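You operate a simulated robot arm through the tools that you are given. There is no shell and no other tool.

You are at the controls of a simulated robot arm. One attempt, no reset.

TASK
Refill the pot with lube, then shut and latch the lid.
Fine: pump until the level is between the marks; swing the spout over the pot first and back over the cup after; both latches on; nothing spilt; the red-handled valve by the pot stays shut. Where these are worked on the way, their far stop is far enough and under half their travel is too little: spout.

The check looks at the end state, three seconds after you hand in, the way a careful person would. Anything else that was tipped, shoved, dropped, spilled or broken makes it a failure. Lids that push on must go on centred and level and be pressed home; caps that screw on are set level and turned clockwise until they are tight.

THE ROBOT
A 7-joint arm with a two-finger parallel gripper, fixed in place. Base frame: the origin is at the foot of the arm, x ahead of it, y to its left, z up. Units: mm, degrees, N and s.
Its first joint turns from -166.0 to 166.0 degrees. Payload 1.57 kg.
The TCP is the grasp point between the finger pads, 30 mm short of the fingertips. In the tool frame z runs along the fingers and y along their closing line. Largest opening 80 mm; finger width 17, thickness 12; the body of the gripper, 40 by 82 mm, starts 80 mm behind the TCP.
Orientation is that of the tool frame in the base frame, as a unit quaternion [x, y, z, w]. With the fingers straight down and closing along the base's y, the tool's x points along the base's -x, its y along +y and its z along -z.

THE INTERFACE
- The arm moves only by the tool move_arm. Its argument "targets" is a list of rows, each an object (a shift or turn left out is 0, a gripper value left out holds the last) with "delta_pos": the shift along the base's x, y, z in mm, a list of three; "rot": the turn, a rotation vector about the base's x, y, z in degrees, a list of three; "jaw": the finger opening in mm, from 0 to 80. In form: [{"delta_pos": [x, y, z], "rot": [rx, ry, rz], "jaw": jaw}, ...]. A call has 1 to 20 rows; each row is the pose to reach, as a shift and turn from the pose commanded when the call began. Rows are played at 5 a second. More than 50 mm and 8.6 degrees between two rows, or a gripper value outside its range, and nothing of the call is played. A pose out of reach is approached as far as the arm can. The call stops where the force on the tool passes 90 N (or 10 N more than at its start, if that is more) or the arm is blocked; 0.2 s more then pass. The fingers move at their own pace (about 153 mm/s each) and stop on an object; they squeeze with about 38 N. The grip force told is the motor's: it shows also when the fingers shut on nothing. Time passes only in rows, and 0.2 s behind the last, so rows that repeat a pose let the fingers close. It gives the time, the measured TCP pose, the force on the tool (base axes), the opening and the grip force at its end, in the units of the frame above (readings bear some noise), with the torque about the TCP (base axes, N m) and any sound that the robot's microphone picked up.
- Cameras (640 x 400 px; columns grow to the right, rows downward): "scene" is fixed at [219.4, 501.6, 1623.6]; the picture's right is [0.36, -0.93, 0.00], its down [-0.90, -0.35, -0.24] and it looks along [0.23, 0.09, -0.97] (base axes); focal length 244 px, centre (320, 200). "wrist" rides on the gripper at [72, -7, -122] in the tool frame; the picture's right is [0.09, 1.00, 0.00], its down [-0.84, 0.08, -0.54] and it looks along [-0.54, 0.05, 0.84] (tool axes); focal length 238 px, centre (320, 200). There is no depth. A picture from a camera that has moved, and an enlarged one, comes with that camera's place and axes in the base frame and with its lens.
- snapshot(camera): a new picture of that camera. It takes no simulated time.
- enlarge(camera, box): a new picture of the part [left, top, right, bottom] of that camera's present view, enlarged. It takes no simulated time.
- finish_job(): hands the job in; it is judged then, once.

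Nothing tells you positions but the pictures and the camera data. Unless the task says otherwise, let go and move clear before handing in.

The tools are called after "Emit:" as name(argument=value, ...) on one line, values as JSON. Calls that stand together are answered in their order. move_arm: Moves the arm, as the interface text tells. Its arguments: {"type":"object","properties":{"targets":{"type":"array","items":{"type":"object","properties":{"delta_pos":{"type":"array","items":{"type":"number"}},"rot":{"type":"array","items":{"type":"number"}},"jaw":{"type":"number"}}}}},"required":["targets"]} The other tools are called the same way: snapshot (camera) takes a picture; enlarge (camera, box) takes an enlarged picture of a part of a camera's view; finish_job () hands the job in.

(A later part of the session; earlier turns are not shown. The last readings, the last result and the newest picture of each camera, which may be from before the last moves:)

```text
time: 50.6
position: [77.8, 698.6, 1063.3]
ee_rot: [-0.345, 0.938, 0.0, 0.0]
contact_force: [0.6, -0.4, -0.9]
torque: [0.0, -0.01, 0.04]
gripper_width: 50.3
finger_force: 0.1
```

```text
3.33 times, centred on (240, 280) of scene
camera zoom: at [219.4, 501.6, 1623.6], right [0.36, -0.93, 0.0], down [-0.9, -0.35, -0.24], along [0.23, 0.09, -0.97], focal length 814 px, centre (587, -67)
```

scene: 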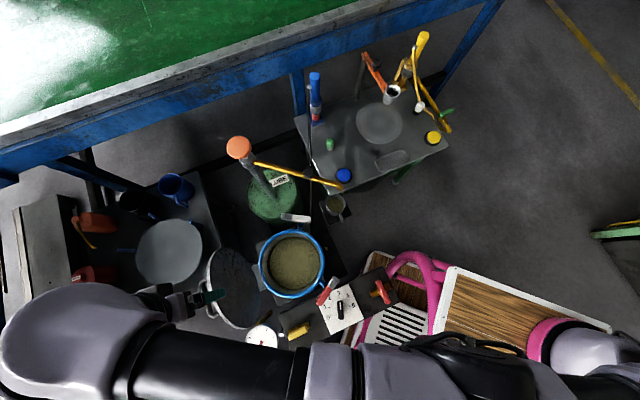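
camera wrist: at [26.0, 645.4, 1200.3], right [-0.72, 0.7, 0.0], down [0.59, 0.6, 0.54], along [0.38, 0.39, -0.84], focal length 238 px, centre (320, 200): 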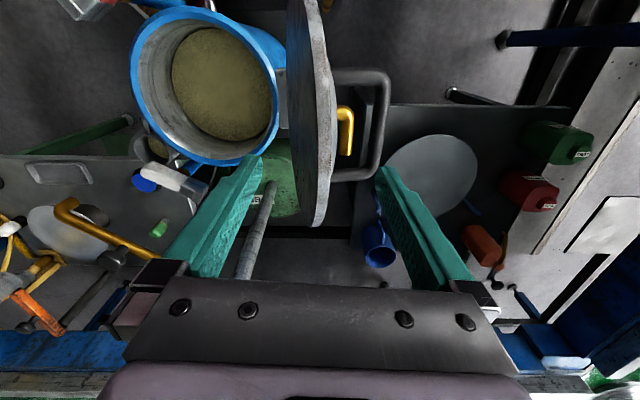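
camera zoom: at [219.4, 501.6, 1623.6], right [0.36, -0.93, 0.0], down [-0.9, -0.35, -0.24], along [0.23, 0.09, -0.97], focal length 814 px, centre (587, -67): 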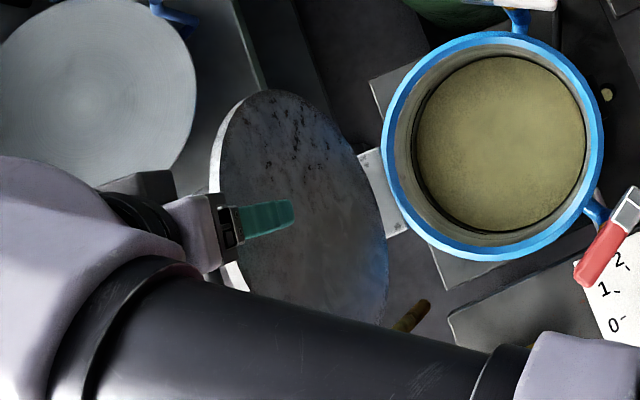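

Emit:
move_arm(targets=[{"delta_pos": [3.2, -3.8, 0]}, {"delta_pos": [6.5, -7.6, 0]}, {"delta_pos": [9.7, -11.4, 0]}, {"delta_pos": [13, -15.2, 0]}])

Emit:
enlarge(camera="wrist", box=[200, 0, 440, 260])

```text
time: 51.6
position: [90.3, 682.0, 1061.9]
ee_rot: [-0.346, 0.938, -0.001, 0.0]
contact_force: [0.0, 1.4, 1.2]
torque: [0.01, 0.01, 0.0]
gripper_width: 50.9
finger_force: 1.1
```

```text
1.54 times, centred on (320, 130) of wrist
camera zoom: at [40.1, 631.1, 1183.1], right [-0.72, 0.7, 0.0], down [0.59, 0.6, 0.54], along [0.38, 0.39, -0.84], focal length 367 px, centre (320, 308)
```

zoom: 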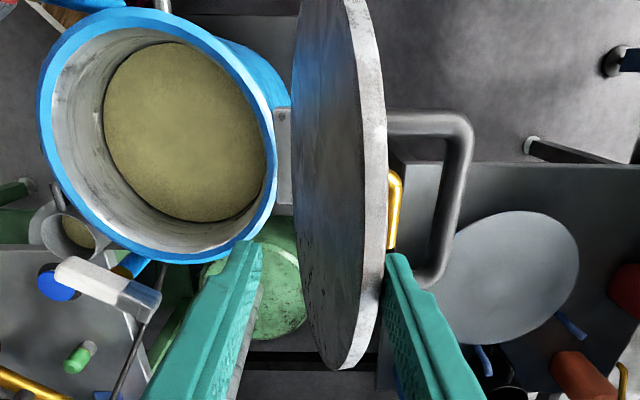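

The outer finger is touching the lid's back edge with light force. I'll continue pushing it toward vertical.

Emit:
move_arm(targets=[{"delta_pos": [3.2, -3.8, 0]}, {"delta_pos": [6.5, -7.6, 0]}, {"delta_pos": [9.7, -11.4, 0]}, {"delta_pos": [13, -15.2, 0]}, {"delta_pos": [16.2, -19, 0]}])

Emit:
enlarge(camera="wrist", box=[200, 0, 440, 260])

Emit:
enlarge(camera="scene", box=[170, 220, 310, 340])

```text
time: 52.8
position: [106.8, 663.1, 1062.9]
ee_rot: [-0.346, 0.938, -0.001, -0.001]
contact_force: [-1.9, 1.3, 2.6]
torque: [0.05, 0.05, -0.01]
gripper_width: 51.2
finger_force: 0.5
```

```text
1.54 times, centred on (320, 130) of wrist
camera zoom: at [56.5, 612.3, 1183.5], right [-0.72, 0.7, 0.0], down [0.59, 0.6, 0.54], along [0.38, 0.39, -0.84], focal length 367 px, centre (320, 308)
```

zoom: 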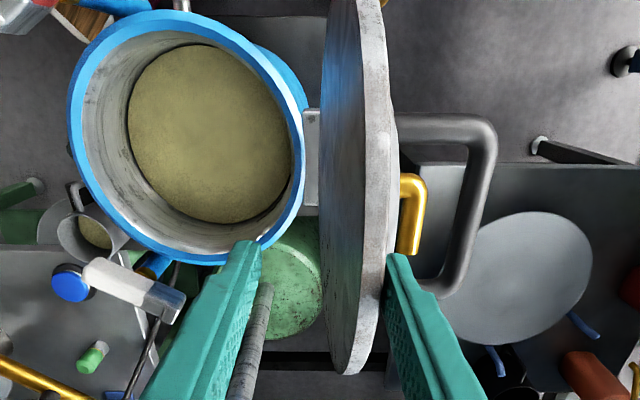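

```text
3.33 times, centred on (240, 280) of scene
camera zoom: at [219.4, 501.6, 1623.6], right [0.36, -0.93, 0.0], down [-0.9, -0.35, -0.24], along [0.23, 0.09, -0.97], focal length 814 px, centre (587, -67)
```

zoom: 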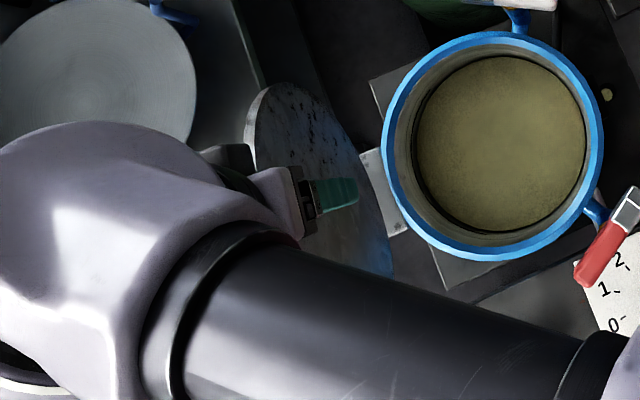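

The lid follows easily and is now almost vertical. I'll narrow the jaw so the pot-side finger is ready to catch it past vertical.

Emit:
move_arm(targets=[{"delta_pos": [-2, 2.3, 6], "jaw": 42}, {"delta_pos": [-3, 3.5, 8], "jaw": 34}, {"delta_pos": [-3, 3.5, 8], "jaw": 34}])

Emit:
enlarge(camera="wrist", box=[200, 0, 440, 260])

```text
time: 53.6
position: [103.7, 667.2, 1069.9]
ee_rot: [-0.346, 0.938, -0.001, 0.0]
contact_force: [0.9, -0.4, 0.0]
torque: [0.0, 0.01, 0.0]
gripper_width: 34.2
finger_force: 0.1
```

```text
1.54 times, centred on (320, 130) of wrist
camera zoom: at [53.6, 615.7, 1191.0], right [-0.72, 0.7, 0.0], down [0.59, 0.6, 0.54], along [0.38, 0.39, -0.84], focal length 367 px, centre (320, 308)
```

zoom: 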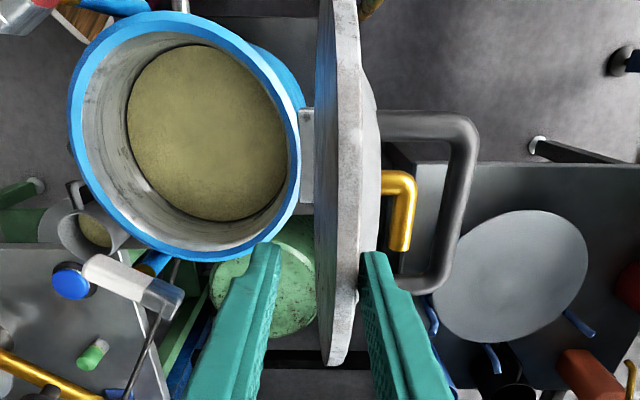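

Emit:
move_arm(targets=[{"delta_pos": [3.2, -3.8, 0]}, {"delta_pos": [6.5, -7.6, 0]}, {"delta_pos": [9.7, -11.4, 0]}, {"delta_pos": [13, -15.2, -1]}])

Emit:
enlarge(camera="wrist", box=[200, 0, 440, 260])

```text
time: 54.6
position: [117.0, 650.6, 1068.5]
ee_rot: [-0.346, 0.938, 0.0, 0.0]
contact_force: [0.2, 1.2, 0.7]
torque: [0.03, -0.01, 0.02]
gripper_width: 35.0
finger_force: 0.8
```

```text
1.54 times, centred on (320, 130) of wrist
camera zoom: at [67.1, 600.0, 1190.2], right [-0.72, 0.7, 0.0], down [0.59, 0.6, 0.54], along [0.38, 0.39, -0.84], focal length 367 px, centre (320, 308)
```

zoom: 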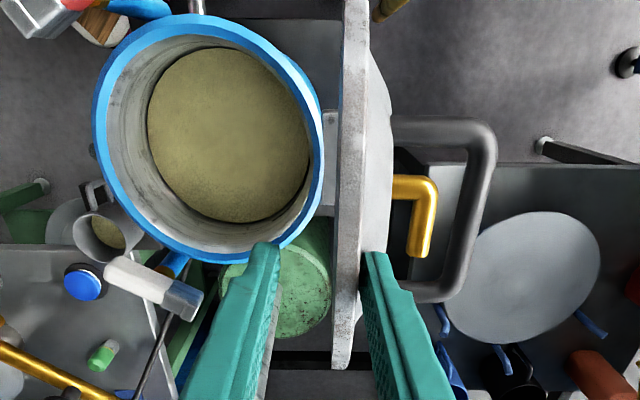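

The hinge holds the lid with friction, so it follows the finger in a controlled way. I'll continue along the closing arc.

Emit:
move_arm(targets=[{"delta_pos": [6, -7, 1]}, {"delta_pos": [12, -14, 2]}, {"delta_pos": [18, -21, 2]}, {"delta_pos": [23.7, -27.7, 2]}, {"delta_pos": [31, -36.5, -1]}, {"delta_pos": [39, -46, -5]}, {"delta_pos": [47, -55, -10]}, {"delta_pos": [55.3, -64.6, -15.5]}])

Emit:
snapshot(camera="wrist")

Emit:
enlarge(camera="scene", box=[190, 210, 350, 330])

```text
time: 56.4
position: [172.3, 585.8, 1052.4]
ee_rot: [-0.346, 0.938, 0.0, 0.0]
contact_force: [0.3, -0.2, 0.6]
torque: [-0.02, 0.01, -0.02]
gripper_width: 34.0
finger_force: 0.0
```

```text
taken
camera wrist: at [121.7, 534.6, 1174.0], right [-0.72, 0.7, 0.0], down [0.59, 0.6, 0.54], along [0.38, 0.39, -0.84], focal length 238 px, centre (320, 200)
```

wrist: 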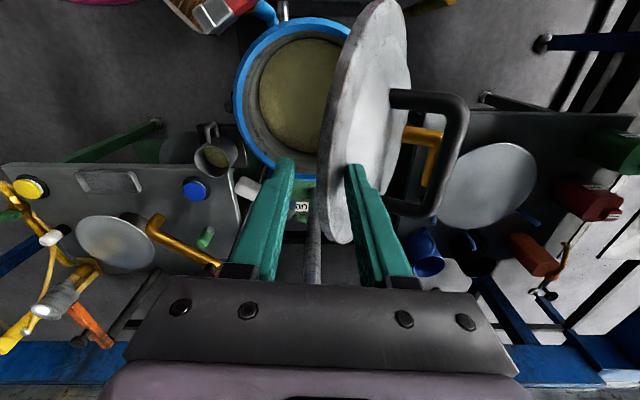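

```text
3.33 times, centred on (270, 270) of scene
camera zoom: at [219.4, 501.6, 1623.6], right [0.36, -0.93, 0.0], down [-0.9, -0.35, -0.24], along [0.23, 0.09, -0.97], focal length 814 px, centre (487, -33)
```

zoom: 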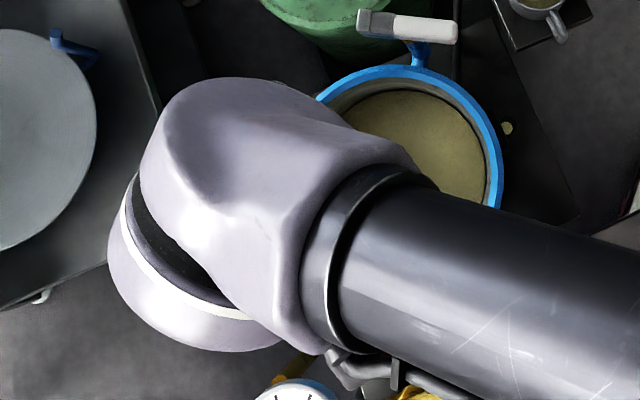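

Emit:
move_arm(targets=[{"delta_pos": [7, -8.2, -6]}, {"delta_pos": [14, -16.4, -12]}, {"delta_pos": [21, -24.5, -19]}, {"delta_pos": [28, -32.7, -27]}, {"delta_pos": [33, -38.6, -36], "jaw": 36}, {"delta_pos": [38.5, -45, -46], "jaw": 38}, {"delta_pos": [44, -51.5, -57], "jaw": 40}])

Emit:
snapshot(camera="wrist")

Emit:
enlarge(camera="scene", box=[190, 210, 350, 330])

```text
time: 58.0
position: [214.7, 534.2, 995.8]
ee_rot: [-0.346, 0.938, 0.0, 0.0]
contact_force: [0.4, 0.0, -0.3]
torque: [0.01, -0.03, 0.01]
gripper_width: 40.0
finger_force: 0.0
```

```text
taken
camera wrist: at [165.6, 484.0, 1116.9], right [-0.72, 0.7, 0.0], down [0.59, 0.6, 0.54], along [0.38, 0.39, -0.84], focal length 238 px, centre (320, 200)
```

wrist: 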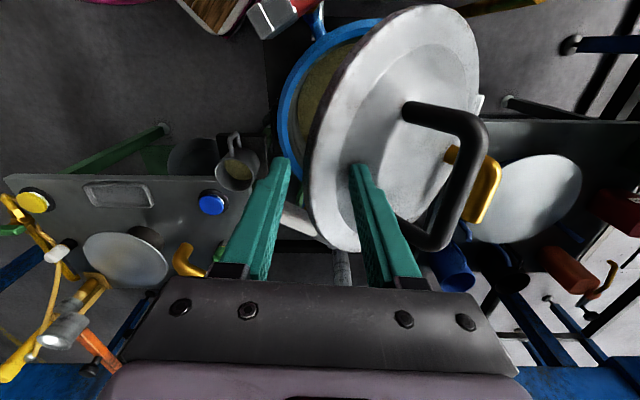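

```text
3.33 times, centred on (270, 270) of scene
camera zoom: at [219.4, 501.6, 1623.6], right [0.36, -0.93, 0.0], down [-0.9, -0.35, -0.24], along [0.23, 0.09, -0.97], focal length 814 px, centre (487, -33)
```

zoom: 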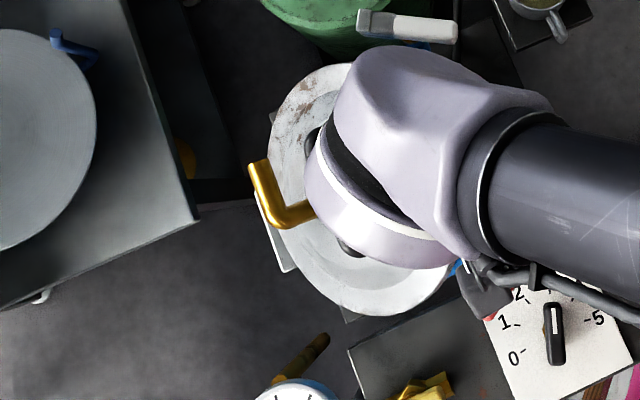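

Emit:
move_arm(targets=[{"delta_pos": [4, -4.6, -6]}, {"delta_pos": [7, -8.1, -13]}, {"delta_pos": [10.5, -12.2, -24]}, {"delta_pos": [14, -16.4, -37]}, {"delta_pos": [16, -18.6, -48]}, {"delta_pos": [17.6, -20.5, -58]}])

Emit:
snapshot(camera="wrist")

Emit:
enlarge(camera="scene", box=[230, 200, 390, 320])

```text
time: 59.4
position: [235.3, 515.4, 938.8]
ee_rot: [-0.346, 0.938, 0.0, 0.0]
contact_force: [0.7, 0.0, -0.6]
torque: [-0.02, 0.0, -0.02]
gripper_width: 40.2
finger_force: 0.1
```

```text
taken
camera wrist: at [183.9, 463.6, 1060.1], right [-0.72, 0.7, 0.0], down [0.59, 0.6, 0.54], along [0.38, 0.39, -0.84], focal length 238 px, centre (320, 200)
```

wrist: 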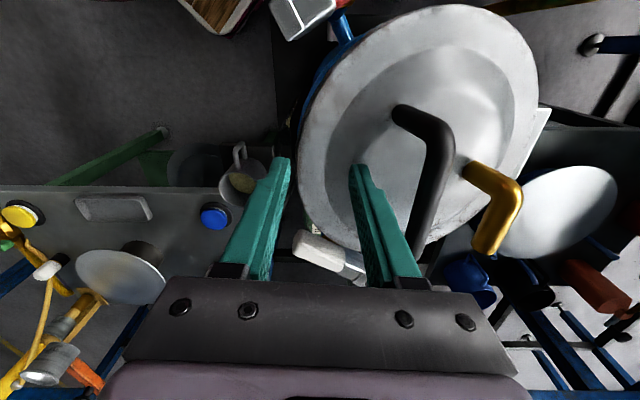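

```text
3.33 times, centred on (310, 260) of scene
camera zoom: at [219.4, 501.6, 1623.6], right [0.36, -0.93, 0.0], down [-0.9, -0.35, -0.24], along [0.23, 0.09, -0.97], focal length 814 px, centre (353, 0)
```

zoom: 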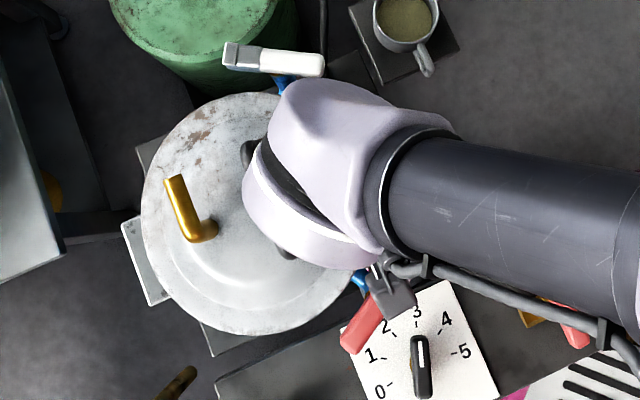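

Emit:
move_arm(targets=[{"delta_pos": [1.5, -1.8, -8]}, {"delta_pos": [2.7, -3.2, -16]}, {"delta_pos": [3.6, -4.2, -24]}, {"delta_pos": [4, -4.7, -31]}])

Emit:
snapshot(camera="wrist")

Emit:
enlarge(camera="scene", box=[230, 200, 390, 320])

```text
time: 60.4
position: [238.6, 509.5, 907.4]
ee_rot: [-0.346, 0.938, 0.0, 0.0]
contact_force: [-1.0, 0.4, 0.4]
torque: [-0.01, 0.0, -0.01]
gripper_width: 39.9
finger_force: 0.0
```

```text
taken
camera wrist: at [188.4, 458.4, 1029.4], right [-0.72, 0.7, 0.0], down [0.59, 0.6, 0.54], along [0.38, 0.39, -0.84], focal length 238 px, centre (320, 200)
```

wrist: 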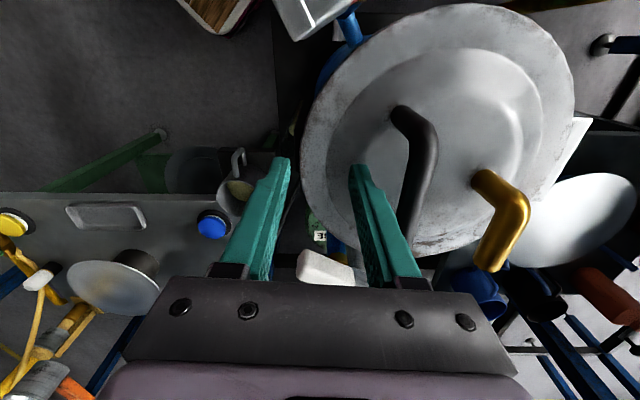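

```text
3.33 times, centred on (310, 260) of scene
camera zoom: at [219.4, 501.6, 1623.6], right [0.36, -0.93, 0.0], down [-0.9, -0.35, -0.24], along [0.23, 0.09, -0.97], focal length 814 px, centre (353, 0)
```

zoom: 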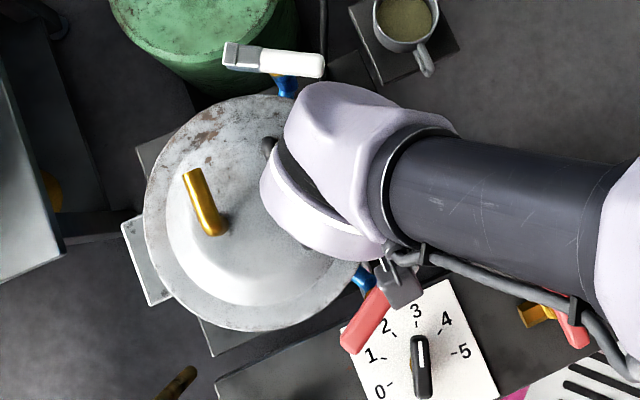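

Emit:
move_arm(targets=[{"delta_pos": [0, 0, -5]}, {"delta_pos": [0, 0, -10]}, {"delta_pos": [0, 0, -14]}, {"delta_pos": [0, 0, -17]}])

Emit:
snapshot(camera="wrist")

Emit:
enlarge(camera="scene", box=[230, 200, 390, 320])

```text
time: 61.4
position: [238.1, 510.6, 895.0]
ee_rot: [-0.346, 0.938, 0.004, 0.0]
contact_force: [-1.3, -6.9, 54.4]
torque: [1.3, 0.76, 0.12]
gripper_width: 36.1
finger_force: 0.1
```

```text
taken
camera wrist: at [187.2, 459.0, 1015.2], right [-0.72, 0.7, 0.01], down [0.59, 0.6, 0.55], along [0.38, 0.4, -0.84], focal length 238 px, centre (320, 200)
```

wrist: 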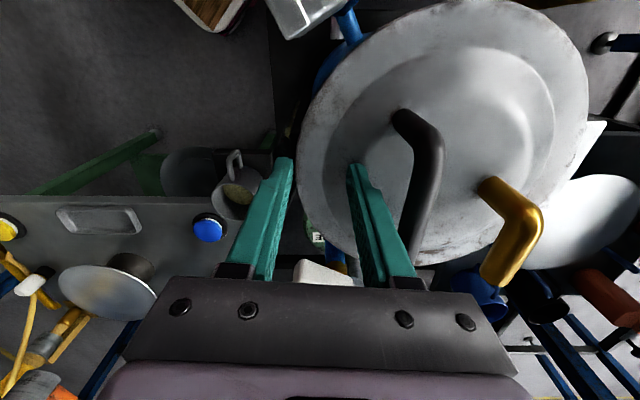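

```text
3.33 times, centred on (310, 260) of scene
camera zoom: at [219.4, 501.6, 1623.6], right [0.36, -0.93, 0.0], down [-0.9, -0.35, -0.24], along [0.23, 0.09, -0.97], focal length 814 px, centre (353, 0)
```

zoom: 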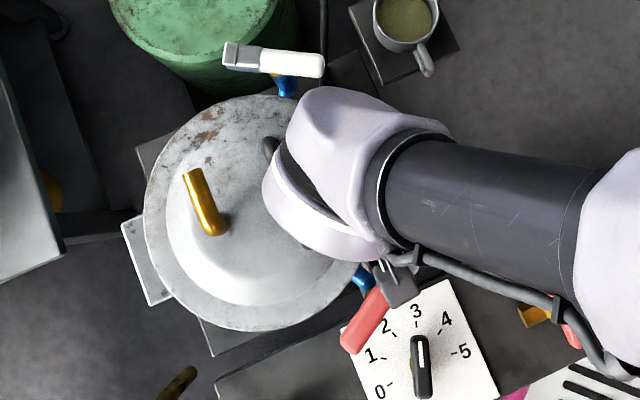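

Firm contact (54 N) at lid-top height about 865, so the lid is down. I'll lift off and inspect how it sits.

Emit:
move_arm(targets=[{"delta_pos": [0, 0, 0]}, {"delta_pos": [4, -4.5, 30]}, {"delta_pos": [4, -4.5, 70]}, {"delta_pos": [4, -4.5, 115]}, {"delta_pos": [4, -4.5, 160]}])

Emit:
snapshot(camera="wrist")

Emit:
enlarge(camera="scene", box=[230, 200, 390, 320])

```text
time: 62.6
position: [242.6, 504.2, 1050.4]
ee_rot: [-0.346, 0.938, -0.001, 0.0]
contact_force: [-1.1, 0.5, 0.1]
torque: [-0.02, 0.01, -0.01]
gripper_width: 40.0
finger_force: 0.0
```

```text
taken
camera wrist: at [192.2, 452.8, 1172.1], right [-0.72, 0.7, 0.0], down [0.59, 0.6, 0.54], along [0.38, 0.39, -0.84], focal length 238 px, centre (320, 200)
```

wrist: 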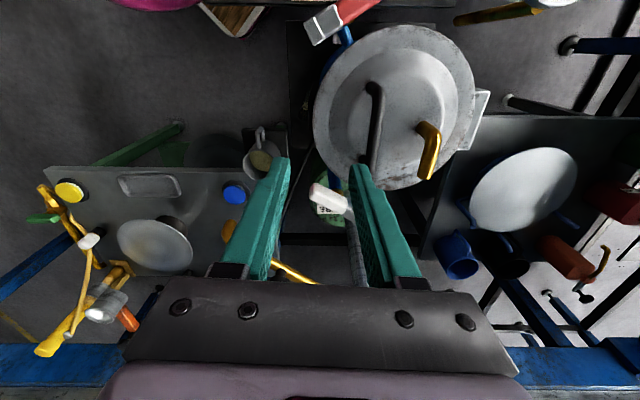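

```text
3.33 times, centred on (310, 260) of scene
camera zoom: at [219.4, 501.6, 1623.6], right [0.36, -0.93, 0.0], down [-0.9, -0.35, -0.24], along [0.23, 0.09, -0.97], focal length 814 px, centre (353, 0)
```

zoom: 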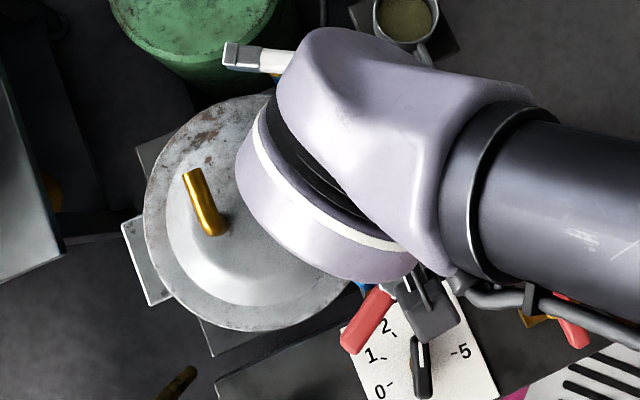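

Emit:
enlarge(camera="wrist", box=[280, 0, 500, 220])

Emit:
enlarge(camera="wrist", box=[290, 0, 390, 70])

```text
1.82 times, centred on (390, 110) of wrist
camera zoom: at [192.2, 452.8, 1172.1], right [-0.72, 0.7, 0.0], down [0.59, 0.6, 0.54], along [0.38, 0.39, -0.84], focal length 433 px, centre (193, 364)
```

zoom: 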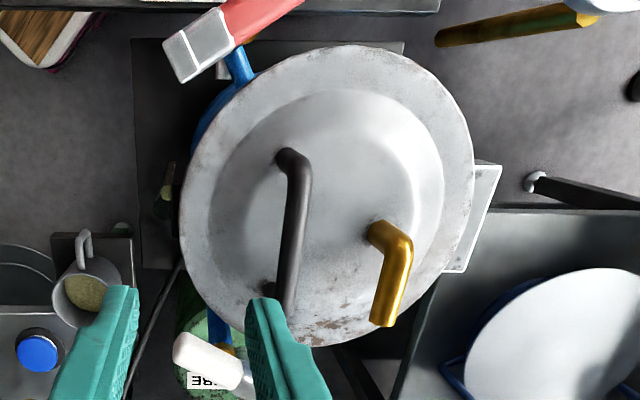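

```text
5.71 times, centred on (340, 35) of wrist
camera zoom: at [192.2, 452.8, 1172.1], right [-0.72, 0.7, 0.0], down [0.59, 0.6, 0.54], along [0.38, 0.39, -0.84], focal length 1362 px, centre (206, 1143)
```

zoom: 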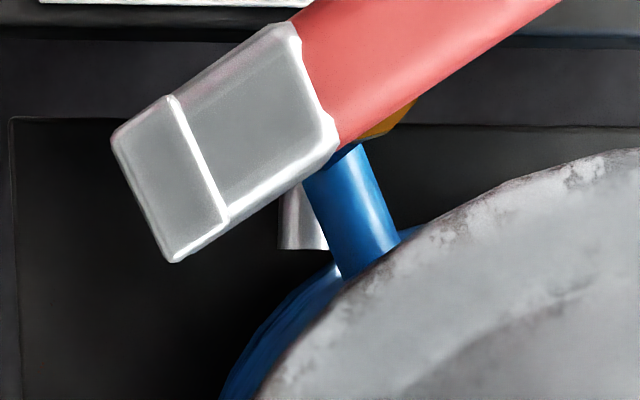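

The lid is closed over the pot. Now the red latch: I'll go above its handle with the jaw turned across the handle to measure it closely.

Emit:
move_arm(targets=[{"delta_pos": [-17, -7, 0], "rot": [0, 0, -7.5], "jaw": 50}, {"delta_pos": [-34, -14, 0], "rot": [0, 0, -15], "jaw": 50}, {"delta_pos": [-51, -21, 0], "rot": [0, 0, -22.5], "jaw": 50}, {"delta_pos": [-68, -28, -10], "rot": [0, 0, -30], "jaw": 50}, {"delta_pos": [-85, -35, -20], "rot": [0, 0, -37.5], "jaw": 50}, {"delta_pos": [-102, -42, -30], "rot": [0, 0, -45], "jaw": 50}, {"delta_pos": [-117, -48, -40], "rot": [0, 0, -52.5], "jaw": 50}])

Emit:
snapshot(camera="wrist")

Emit:
enlarge(camera="scene", box=[230, 210, 390, 330])

```text
time: 64.2
position: [126.0, 456.6, 1011.8]
ee_rot: [0.106, 0.994, 0.0, 0.0]
contact_force: [0.2, 0.7, 0.4]
torque: [0.02, 0.06, 0.03]
gripper_width: 50.1
finger_force: 0.1
```

```text
taken
camera wrist: at [54.5, 466.3, 1133.3], right [0.12, 0.99, 0.0], down [0.83, -0.1, 0.54], along [0.54, -0.06, -0.84], focal length 238 px, centre (320, 200)
```

wrist: 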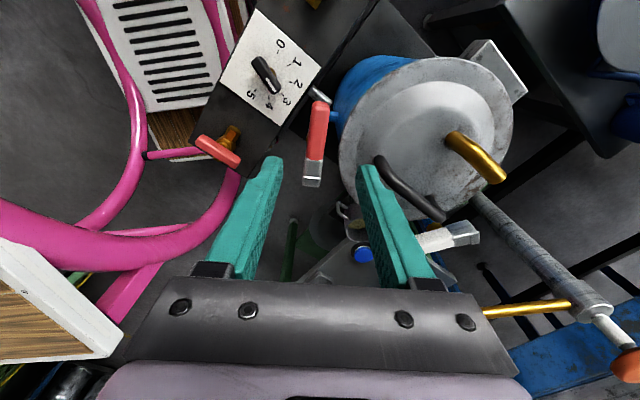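

```text
3.33 times, centred on (310, 270) of scene
camera zoom: at [219.4, 501.6, 1623.6], right [0.36, -0.93, 0.0], down [-0.9, -0.35, -0.24], along [0.23, 0.09, -0.97], focal length 814 px, centre (353, -33)
```

zoom: 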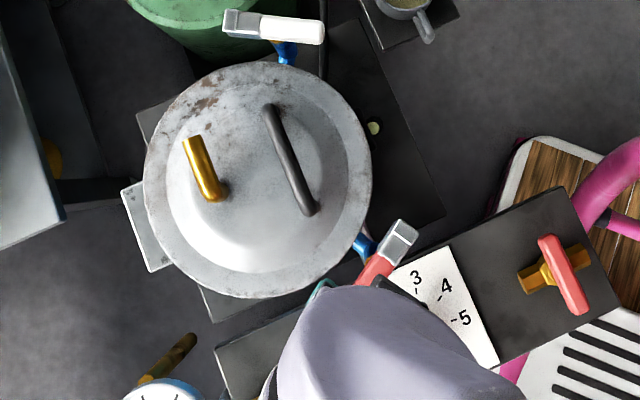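

Emit:
enlarge(camera="wrist", box=[270, 60, 390, 200])

Emit:
enlarge(camera="wrist", box=[290, 80, 350, 130])

```text
2.86 times, centred on (330, 130) of wrist
camera zoom: at [54.5, 466.3, 1133.3], right [0.12, 0.99, 0.0], down [0.83, -0.1, 0.54], along [0.54, -0.06, -0.84], focal length 681 px, centre (291, 400)
```

zoom: 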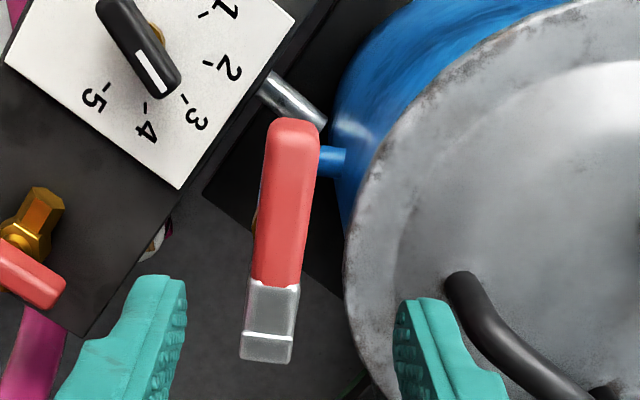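

```text
8.00 times, centred on (320, 105) of wrist
camera zoom: at [54.5, 466.3, 1133.3], right [0.12, 0.99, 0.0], down [0.83, -0.1, 0.54], along [0.54, -0.06, -0.84], focal length 1907 px, centre (320, 960)
```

zoom: 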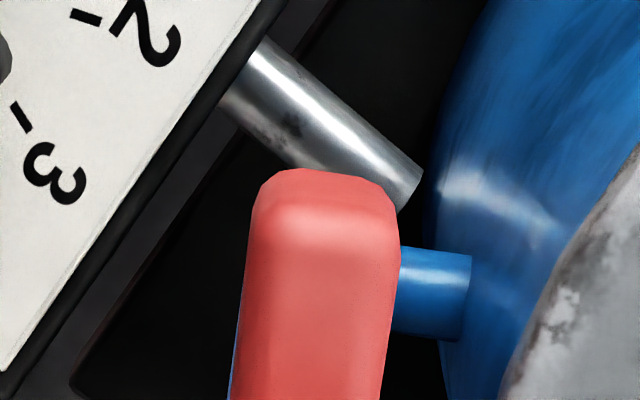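

I've measured the red latch: handle end at about (105, 461), chrome end about (196, 437), pivot about (148, 451), top near z 862–875. It needs about +90° so the chrome end goes over the lid. I'll descend above the handle.

Emit:
move_arm(targets=[{"delta_pos": [-5, 1.2, -25], "rot": [0, 0, -1], "jaw": 44}, {"delta_pos": [-10, 2.4, -55], "rot": [0, 0, -2], "jaw": 38}, {"delta_pos": [-10, 2.4, -80], "rot": [0, 0, -2], "jaw": 38}])

Emit:
snapshot(camera="wrist")

Emit:
enlarge(camera="wrist", box=[220, 40, 420, 220])

```text
time: 65.0
position: [114.2, 459.7, 930.4]
ee_rot: [0.122, 0.993, 0.0, 0.0]
contact_force: [0.0, -0.4, 0.2]
torque: [-0.02, -0.04, -0.04]
gripper_width: 38.1
finger_force: 0.1
```

```text
taken
camera wrist: at [42.7, 470.7, 1052.0], right [0.15, 0.99, 0.0], down [0.83, -0.13, 0.54], along [0.54, -0.08, -0.84], focal length 238 px, centre (320, 200)
```

wrist: 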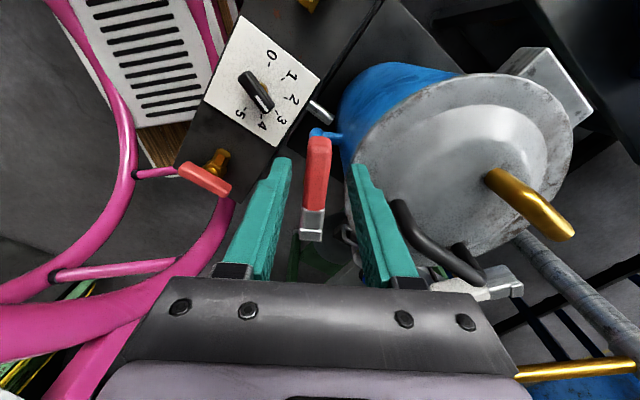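

```text
2.22 times, centred on (320, 130) of wrist
camera zoom: at [42.7, 470.7, 1052.0], right [0.15, 0.99, 0.0], down [0.83, -0.13, 0.54], along [0.54, -0.08, -0.84], focal length 530 px, centre (320, 356)
```

zoom: 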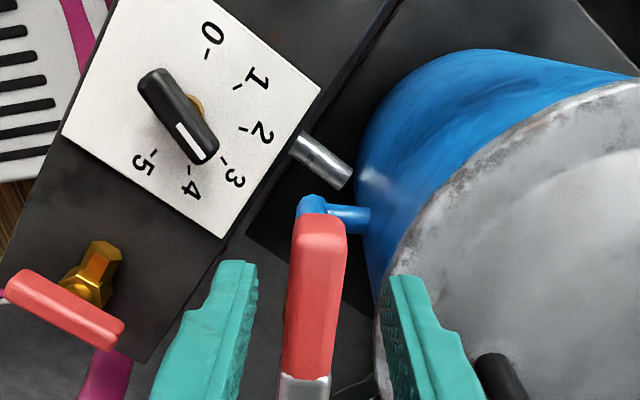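

The latch height relative to the lid matters here, so I'll take a low-angle look at the red latch before gripping.

Emit:
move_arm(targets=[{"delta_pos": [-9, 3, 10], "rot": [-1.82, -7.28, 0]}, {"delta_pos": [-18, 6, 20], "rot": [-3.63, -14.57, 0]}, {"delta_pos": [-27, 9, 25], "rot": [-5.45, -21.85, 0]}, {"delta_pos": [-36, 12, 25], "rot": [-7.27, -29.13, 0]}, {"delta_pos": [-45, 15, 25], "rot": [-9.08, -36.42, 0]}, {"delta_pos": [-54, 18, 20], "rot": [-10.9, -43.7, 0]}])

Emit:
snapshot(camera="wrist")

Emit:
enlarge(camera="wrist", box=[260, 40, 420, 140])

```text
time: 66.3
position: [147.3, 512.7, 1010.7]
ee_rot: [0.202, 0.93, -0.036, 0.306]
contact_force: [-2.2, 0.9, 0.5]
torque: [-0.02, -0.14, 0.03]
gripper_width: 37.9
finger_force: 0.0
stopped in row 6: the arm was blocked; the commanded pose is now the measured one
```

```text
taken
camera wrist: at [25.7, 556.0, 1066.1], right [0.33, 0.94, 0.0], down [0.34, -0.12, 0.93], along [0.88, -0.31, -0.36], focal length 238 px, centre (320, 200)
```

wrist: 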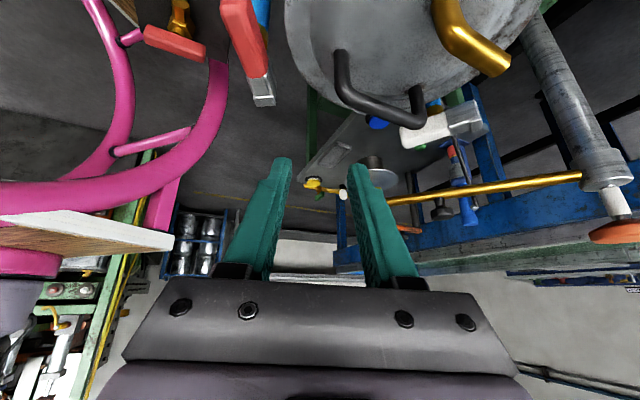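

```text
4.00 times, centred on (340, 90) of wrist
camera zoom: at [25.7, 556.0, 1066.1], right [0.33, 0.94, 0.0], down [0.34, -0.12, 0.93], along [0.88, -0.31, -0.36], focal length 953 px, centre (240, 640)
```

zoom: 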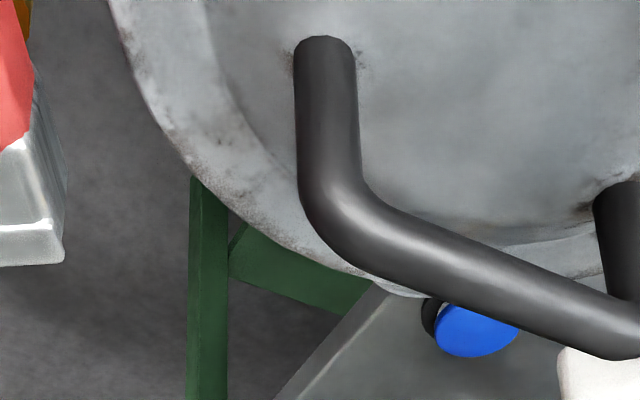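

The arm got blocked in that posture. I'll check the scene before doing anything else.

Emit:
snapshot(camera="scene")

Emit:
enlarge(camera="scene", box=[230, 210, 440, 370])

```text
taken
```

scene: 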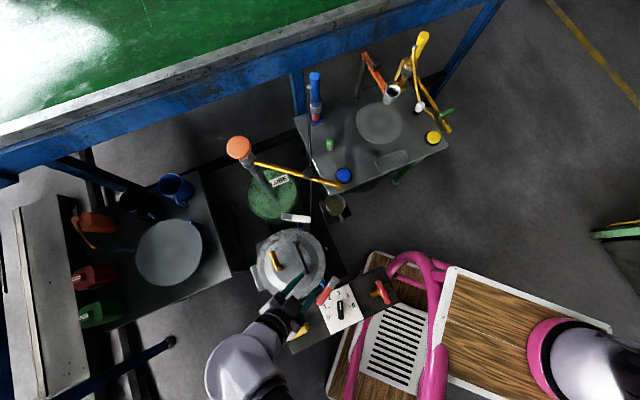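

```text
2.50 times, centred on (335, 290) of scene
camera zoom: at [219.4, 501.6, 1623.6], right [0.36, -0.93, 0.0], down [-0.9, -0.35, -0.24], along [0.23, 0.09, -0.97], focal length 610 px, centre (282, -25)
```

zoom: 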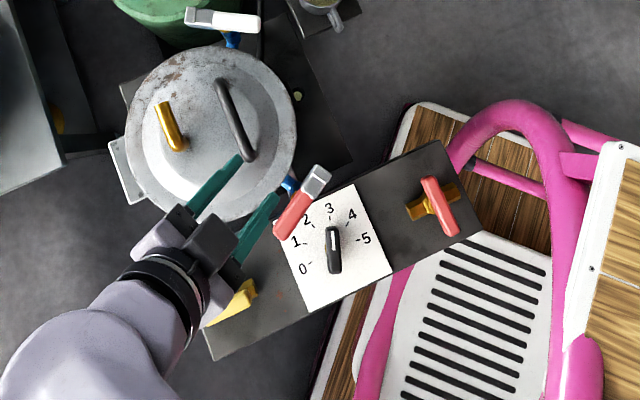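

Nothing was disturbed; it looks like a joint limit. I'll go back to tool-down and avoid that tilt.

Emit:
move_arm(targets=[{"delta_pos": [-3, -8, 8], "rot": [2.33, 6.77, 0]}, {"delta_pos": [-6, -16, 16], "rot": [4.66, 13.54, 0]}, {"delta_pos": [-9, -24, 20], "rot": [7.0, 20.31, 0]}, {"delta_pos": [-12, -32, 20], "rot": [9.33, 27.08, 0]}, {"delta_pos": [-15, -40, 20], "rot": [11.66, 33.85, 0]}])

Emit:
snapshot(camera="wrist")

```text
time: 67.5
position: [126.6, 471.3, 1026.2]
ee_rot: [0.207, 0.978, -0.001, 0.003]
contact_force: [-0.6, 0.0, -0.3]
torque: [0.01, -0.03, 0.01]
gripper_width: 38.1
finger_force: 0.0
```

```text
taken
camera wrist: at [57.7, 494.8, 1147.1], right [0.32, 0.95, 0.0], down [0.79, -0.27, 0.55], along [0.52, -0.17, -0.84], focal length 238 px, centre (320, 200)
```

wrist: 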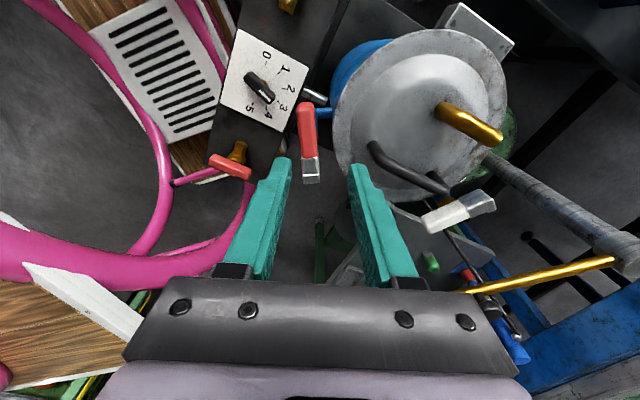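

I'll move to the base side and look outward at a shallow angle, a posture that worked before, to see the red latch and lid rim in profile.

Emit:
move_arm(targets=[{"delta_pos": [0, -10, 0], "rot": [0, 0, 8.5]}, {"delta_pos": [0, -20, 0], "rot": [0, 0, 17]}, {"delta_pos": [0, -30, 0], "rot": [0, 0, 25.5]}, {"delta_pos": [0, -40, 0], "rot": [0, 0, 34]}, {"delta_pos": [0, -50, 0], "rot": [0, 0, 42.5]}, {"delta_pos": [0, -60, 0], "rot": [0, 0, 51]}, {"delta_pos": [0, -70, 0], "rot": [0, 0, 59.5]}, {"delta_pos": [0, -80, 0], "rot": [0, 0, 68]}, {"delta_pos": [0, -90, 0], "rot": [0, 0, 76.5]}, {"delta_pos": [0, -100, 0], "rot": [0, 0, 85]}, {"delta_pos": [0, -100, 0], "rot": [0, 0, 93]}])

Emit:
move_arm(targets=[{"delta_pos": [0, -5, -10], "rot": [6.0, -2.3, 0]}, {"delta_pos": [0, -10, -20], "rot": [12.0, -4.6, 0]}, {"delta_pos": [0, -15, -30], "rot": [18.0, -6.9, 0]}, {"delta_pos": [0, -20, -40], "rot": [24.0, -9.2, 0]}, {"delta_pos": [0, -25, -50], "rot": [30.0, -11.5, 0]}, {"delta_pos": [0, -30, -60], "rot": [36.0, -13.8, 0]}])

Emit:
snapshot(camera="wrist")

```text
time: 69.9
position: [127.4, 369.9, 1026.3]
ee_rot: [-0.567, 0.824, 0.003, 0.003]
contact_force: [-0.4, -0.4, 0.4]
torque: [0.03, 0.01, 0.01]
gripper_width: 38.3
finger_force: 0.1
```

```text
time: 71.5
position: [142.0, 347.0, 994.1]
ee_rot: [-0.499, 0.797, 0.213, 0.267]
contact_force: [0.5, 0.4, 0.1]
torque: [0.01, -0.01, -0.05]
gripper_width: 37.9
finger_force: 0.0
stopped in row 6: the arm was blocked; the commanded pose is now the measured one
```

```text
taken
camera wrist: at [96.5, 221.6, 1039.5], right [-0.94, 0.35, 0.01], down [0.12, 0.27, 0.95], along [0.33, 0.9, -0.3], focal length 238 px, centre (320, 200)
```

wrist: 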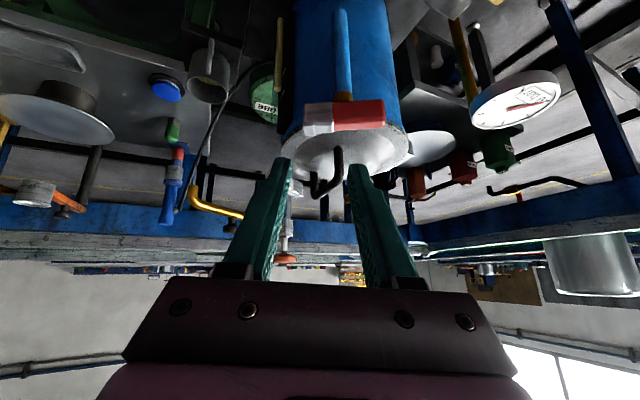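

This gives a great profile view. I'll zoom in on the latch and lid rim.

Emit:
enlarge(camera="wrist", box=[270, 50, 430, 190])

Emit:
enlarge(camera="wrist", box=[280, 80, 420, 160])

Emit:
enlarge(camera="wrist", box=[260, 0, 430, 140])

```text
2.86 times, centred on (350, 120) of wrist
camera zoom: at [96.5, 221.6, 1039.5], right [-0.94, 0.35, 0.01], down [0.12, 0.27, 0.95], along [0.33, 0.9, -0.3], focal length 681 px, centre (234, 429)
```

zoom: 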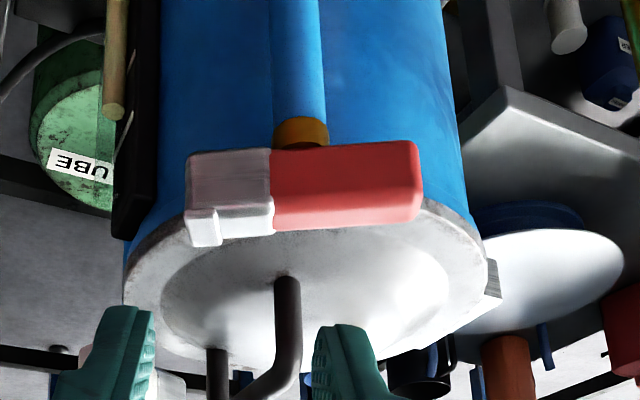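

```text
4.57 times, centred on (350, 120) of wrist
camera zoom: at [96.5, 221.6, 1039.5], right [-0.94, 0.35, 0.01], down [0.12, 0.27, 0.95], along [0.33, 0.9, -0.3], focal length 1090 px, centre (183, 566)
```

zoom: 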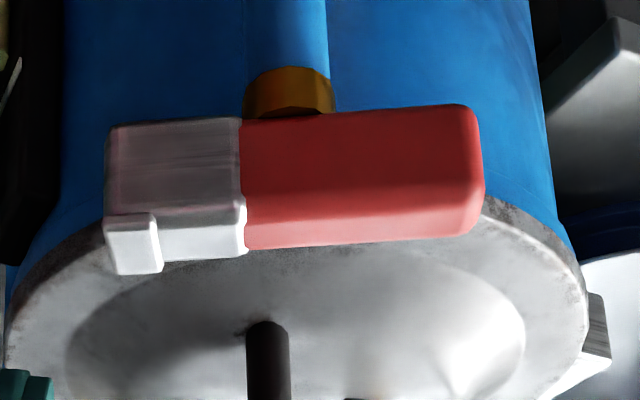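

```text
2.86 times, centred on (345, 70) of wrist
camera zoom: at [96.5, 221.6, 1039.5], right [-0.94, 0.35, 0.01], down [0.12, 0.27, 0.95], along [0.33, 0.9, -0.3], focal length 681 px, centre (249, 571)
```

zoom: 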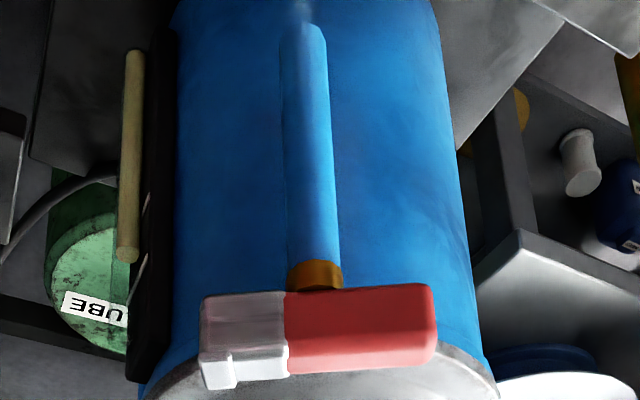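

Profile is clear (image upside down): the latch arm sits at about z 859–880 on a vertical blue post with a gold pivot collar, and the lid flange top is at about 848. So the chrome end will swing over the lid with clearance. I'll level the tool and go back above the red handle.

Emit:
move_arm(targets=[{"delta_pos": [0, 8, 8], "rot": [-7.5, 2.64, 0]}, {"delta_pos": [0, 16, 16], "rot": [-15, 5.28, 0]}, {"delta_pos": [0, 24, 24], "rot": [-22.5, 7.92, 0]}, {"delta_pos": [0, 32, 32], "rot": [-30, 10.56, 0]}, {"delta_pos": [0, 40, 36], "rot": [-37.5, 13.2, 0]}])

```text
time: 72.7
position: [137.9, 385.6, 1027.8]
ee_rot: [-0.534, 0.845, 0.003, -0.002]
contact_force: [-0.2, -0.2, 0.6]
torque: [0.07, -0.05, -0.01]
gripper_width: 37.8
finger_force: 0.1
```

Emit:
move_arm(targets=[{"delta_pos": [-2.7, 7.4, 0], "rot": [0, 0, -7.91]}, {"delta_pos": [-5.4, 14.8, 0], "rot": [0, 0, -15.82]}, {"delta_pos": [-8, 22.2, 0], "rot": [0, 0, -23.73]}, {"delta_pos": [-10.7, 29.6, 0], "rot": [0, 0, -31.64]}, {"delta_pos": [-13.4, 37, 0], "rot": [0, 0, -39.55]}, {"delta_pos": [-16, 44.4, -10], "rot": [0, 0, -47.46]}, {"delta_pos": [-18.7, 51.8, -25], "rot": [0, 0, -55.37]}, {"delta_pos": [-21.4, 59.2, -40], "rot": [0, 0, -63.28]}, {"delta_pos": [-24, 66.6, -55], "rot": [0, 0, -71.19]}, {"delta_pos": [-26.7, 73.9, -68], "rot": [0, 0, -79.1], "jaw": 40}])

Emit:
enlarge(camera="wrist", box=[220, 40, 420, 220])

```text
time: 74.9
position: [111.4, 461.1, 960.3]
ee_rot: [0.129, 0.992, 0.003, 0.001]
contact_force: [-0.6, -0.4, -0.3]
torque: [-0.01, -0.01, 0.01]
gripper_width: 40.2
finger_force: 0.0
```

```text
2.22 times, centred on (320, 130) of wrist
camera zoom: at [40.7, 472.7, 1080.9], right [0.16, 0.99, 0.0], down [0.83, -0.14, 0.54], along [0.54, -0.09, -0.84], focal length 530 px, centre (320, 356)
```

zoom: 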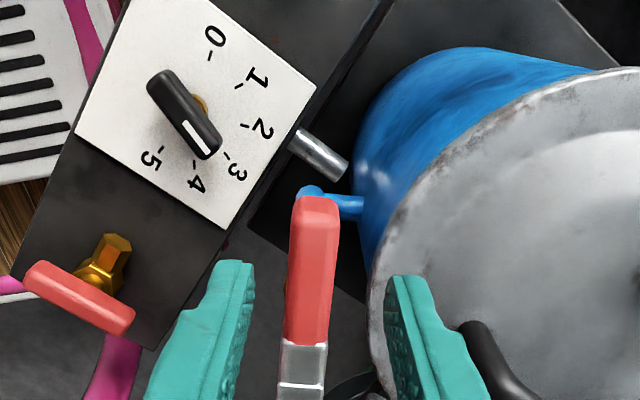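

Emit:
move_arm(targets=[{"delta_pos": [1, -2.6, -25], "rot": [0, 0, 1], "jaw": 38}, {"delta_pos": [1, -2.6, -50], "rot": [0, 0, 1], "jaw": 38}, {"delta_pos": [1, -2.6, -62], "rot": [0, 0, 1], "jaw": 38}, {"delta_pos": [1, -2.6, -70], "rot": [0, 0, 1], "jaw": 38}])

Emit:
snapshot(camera="wrist")

```text
time: 75.9
position: [114.0, 458.9, 889.7]
ee_rot: [0.119, 0.993, 0.002, 0.002]
contact_force: [0.5, -0.1, 0.0]
torque: [-0.03, 0.0, 0.0]
gripper_width: 37.9
finger_force: 0.0
```

```text
taken
camera wrist: at [41.7, 468.8, 1010.5], right [0.15, 0.99, 0.0], down [0.83, -0.12, 0.54], along [0.54, -0.08, -0.84], focal length 238 px, centre (320, 200)
```

wrist: 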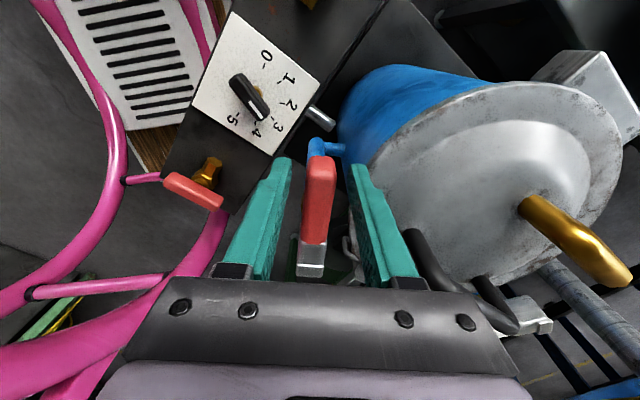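

The fingers straddle the red handle cleanly, so I'll close on it.

Emit:
move_arm(targets=[{"delta_pos": [0, 0, 0], "jaw": 12}, {"delta_pos": [0, 0, 0], "jaw": 12}, {"delta_pos": [0, 0, 0], "jaw": 12}])

Emit:
snapshot(camera="wrist")

```text
time: 76.7
position: [113.9, 457.7, 889.4]
ee_rot: [0.118, 0.993, 0.002, 0.002]
contact_force: [-1.3, -0.2, -2.8]
torque: [-0.54, 0.32, -0.04]
gripper_width: 19.8
finger_force: 33.8
```

```text
taken
camera wrist: at [41.6, 468.7, 1010.4], right [0.14, 0.99, 0.0], down [0.83, -0.12, 0.54], along [0.54, -0.08, -0.84], focal length 238 px, centre (320, 200)
```

wrist: 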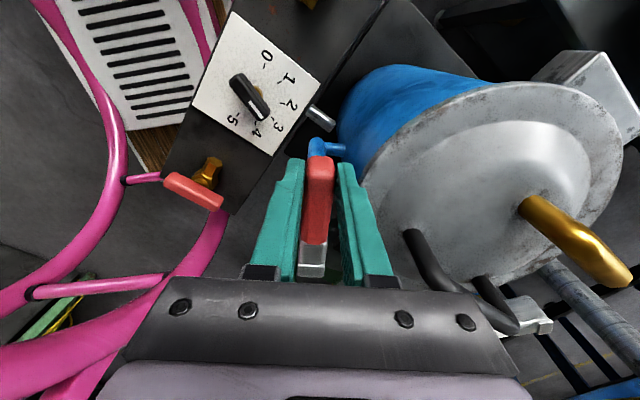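

Gripped at 19.8 mm. I'll rotate it counter-clockwise about its pivot, starting with 10°, and watch the forces.

Emit:
move_arm(targets=[{"delta_pos": [-0.3, -1.6, 0], "rot": [0, 0, 2.5]}, {"delta_pos": [-0.6, -3.1, 0], "rot": [0, 0, 5]}, {"delta_pos": [-0.8, -4.7, 0], "rot": [0, 0, 7.5]}, {"delta_pos": [-0.9, -6.3, 0], "rot": [0, 0, 10]}])

Emit:
enlarge(camera="scene", box=[290, 240, 400, 330])

Emit:
snapshot(camera="wrist")

```text
time: 77.7
position: [112.1, 452.0, 889.6]
ee_rot: [0.03, 1.0, 0.002, 0.001]
contact_force: [-0.7, 8.1, -13.7]
torque: [-0.59, -0.4, 0.31]
gripper_width: 19.8
finger_force: 33.7
```

```text
4.44 times, centred on (345, 285) of scene
camera zoom: at [219.4, 501.6, 1623.6], right [0.36, -0.93, 0.0], down [-0.9, -0.35, -0.24], along [0.23, 0.09, -0.97], focal length 1085 px, centre (209, -178)
```

zoom: 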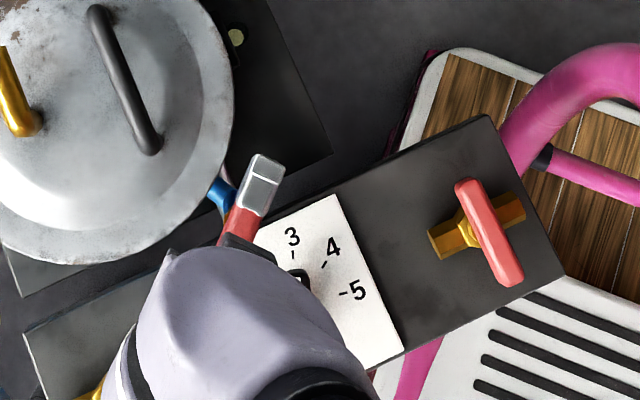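

```text
taken
camera wrist: at [39.9, 449.3, 1010.4], right [-0.03, 1.0, 0.0], down [0.84, 0.02, 0.54], along [0.54, 0.02, -0.84], focal length 238 px, centre (320, 200)
```

wrist: 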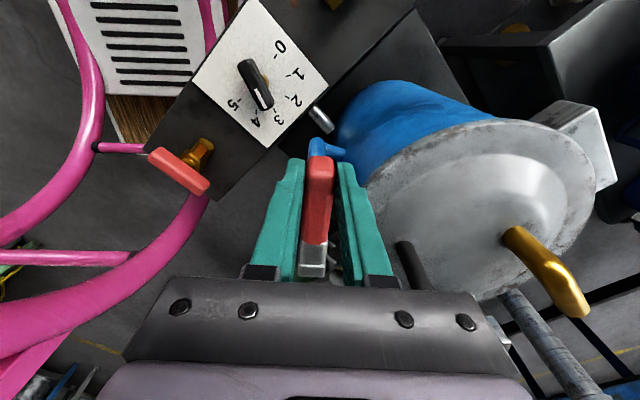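

It turns freely. Continuing the rotation.

Emit:
move_arm(targets=[{"delta_pos": [-0.1, -3.15, 0], "rot": [0, 0, 5]}, {"delta_pos": [0.1, -6.3, 0], "rot": [0, 0, 10]}, {"delta_pos": [0.6, -9.5, 0], "rot": [0, 0, 15]}, {"delta_pos": [1.4, -12.5, 0], "rot": [0, 0, 20]}, {"delta_pos": [2.4, -15.5, 0], "rot": [0, 0, 25]}, {"delta_pos": [3.7, -18.4, 0], "rot": [0, 0, 30]}, {"delta_pos": [5.3, -21.2, 0], "rot": [0, 0, 35]}, {"delta_pos": [7, -23.9, 0], "rot": [0, 0, 40]}])

Emit:
enlarge(camera="scene", box=[290, 240, 400, 330])

Emit:
snapshot(camera="wrist")

```text
time: 79.5
position: [119.4, 426.5, 889.8]
ee_rot: [-0.312, 0.95, 0.002, 0.0]
contact_force: [-0.3, 5.6, -17.7]
torque: [-0.52, -0.3, 0.16]
gripper_width: 19.8
finger_force: 33.8
```

```text
4.44 times, centred on (345, 285) of scene
camera zoom: at [219.4, 501.6, 1623.6], right [0.36, -0.93, 0.0], down [-0.9, -0.35, -0.24], along [0.23, 0.09, -0.97], focal length 1085 px, centre (209, -178)
```

zoom: 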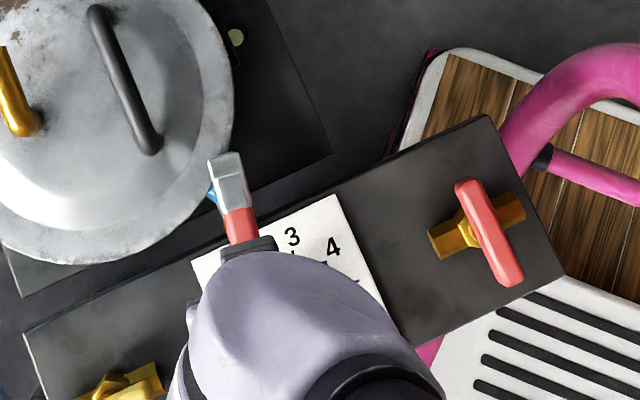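

```text
taken
camera wrist: at [65.8, 379.5, 1010.6], right [-0.67, 0.75, 0.0], down [0.63, 0.56, 0.54], along [0.4, 0.36, -0.84], focal length 238 px, centre (320, 200)
```

wrist: 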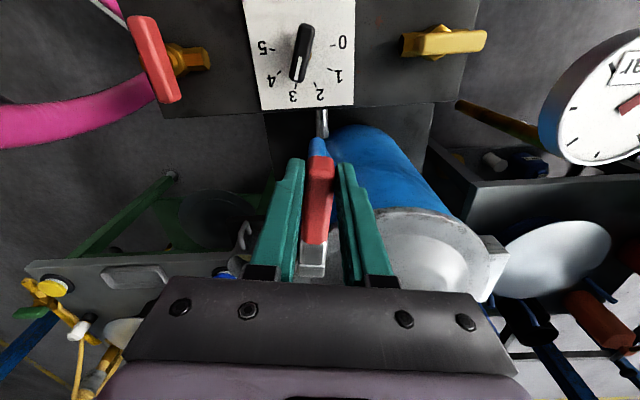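

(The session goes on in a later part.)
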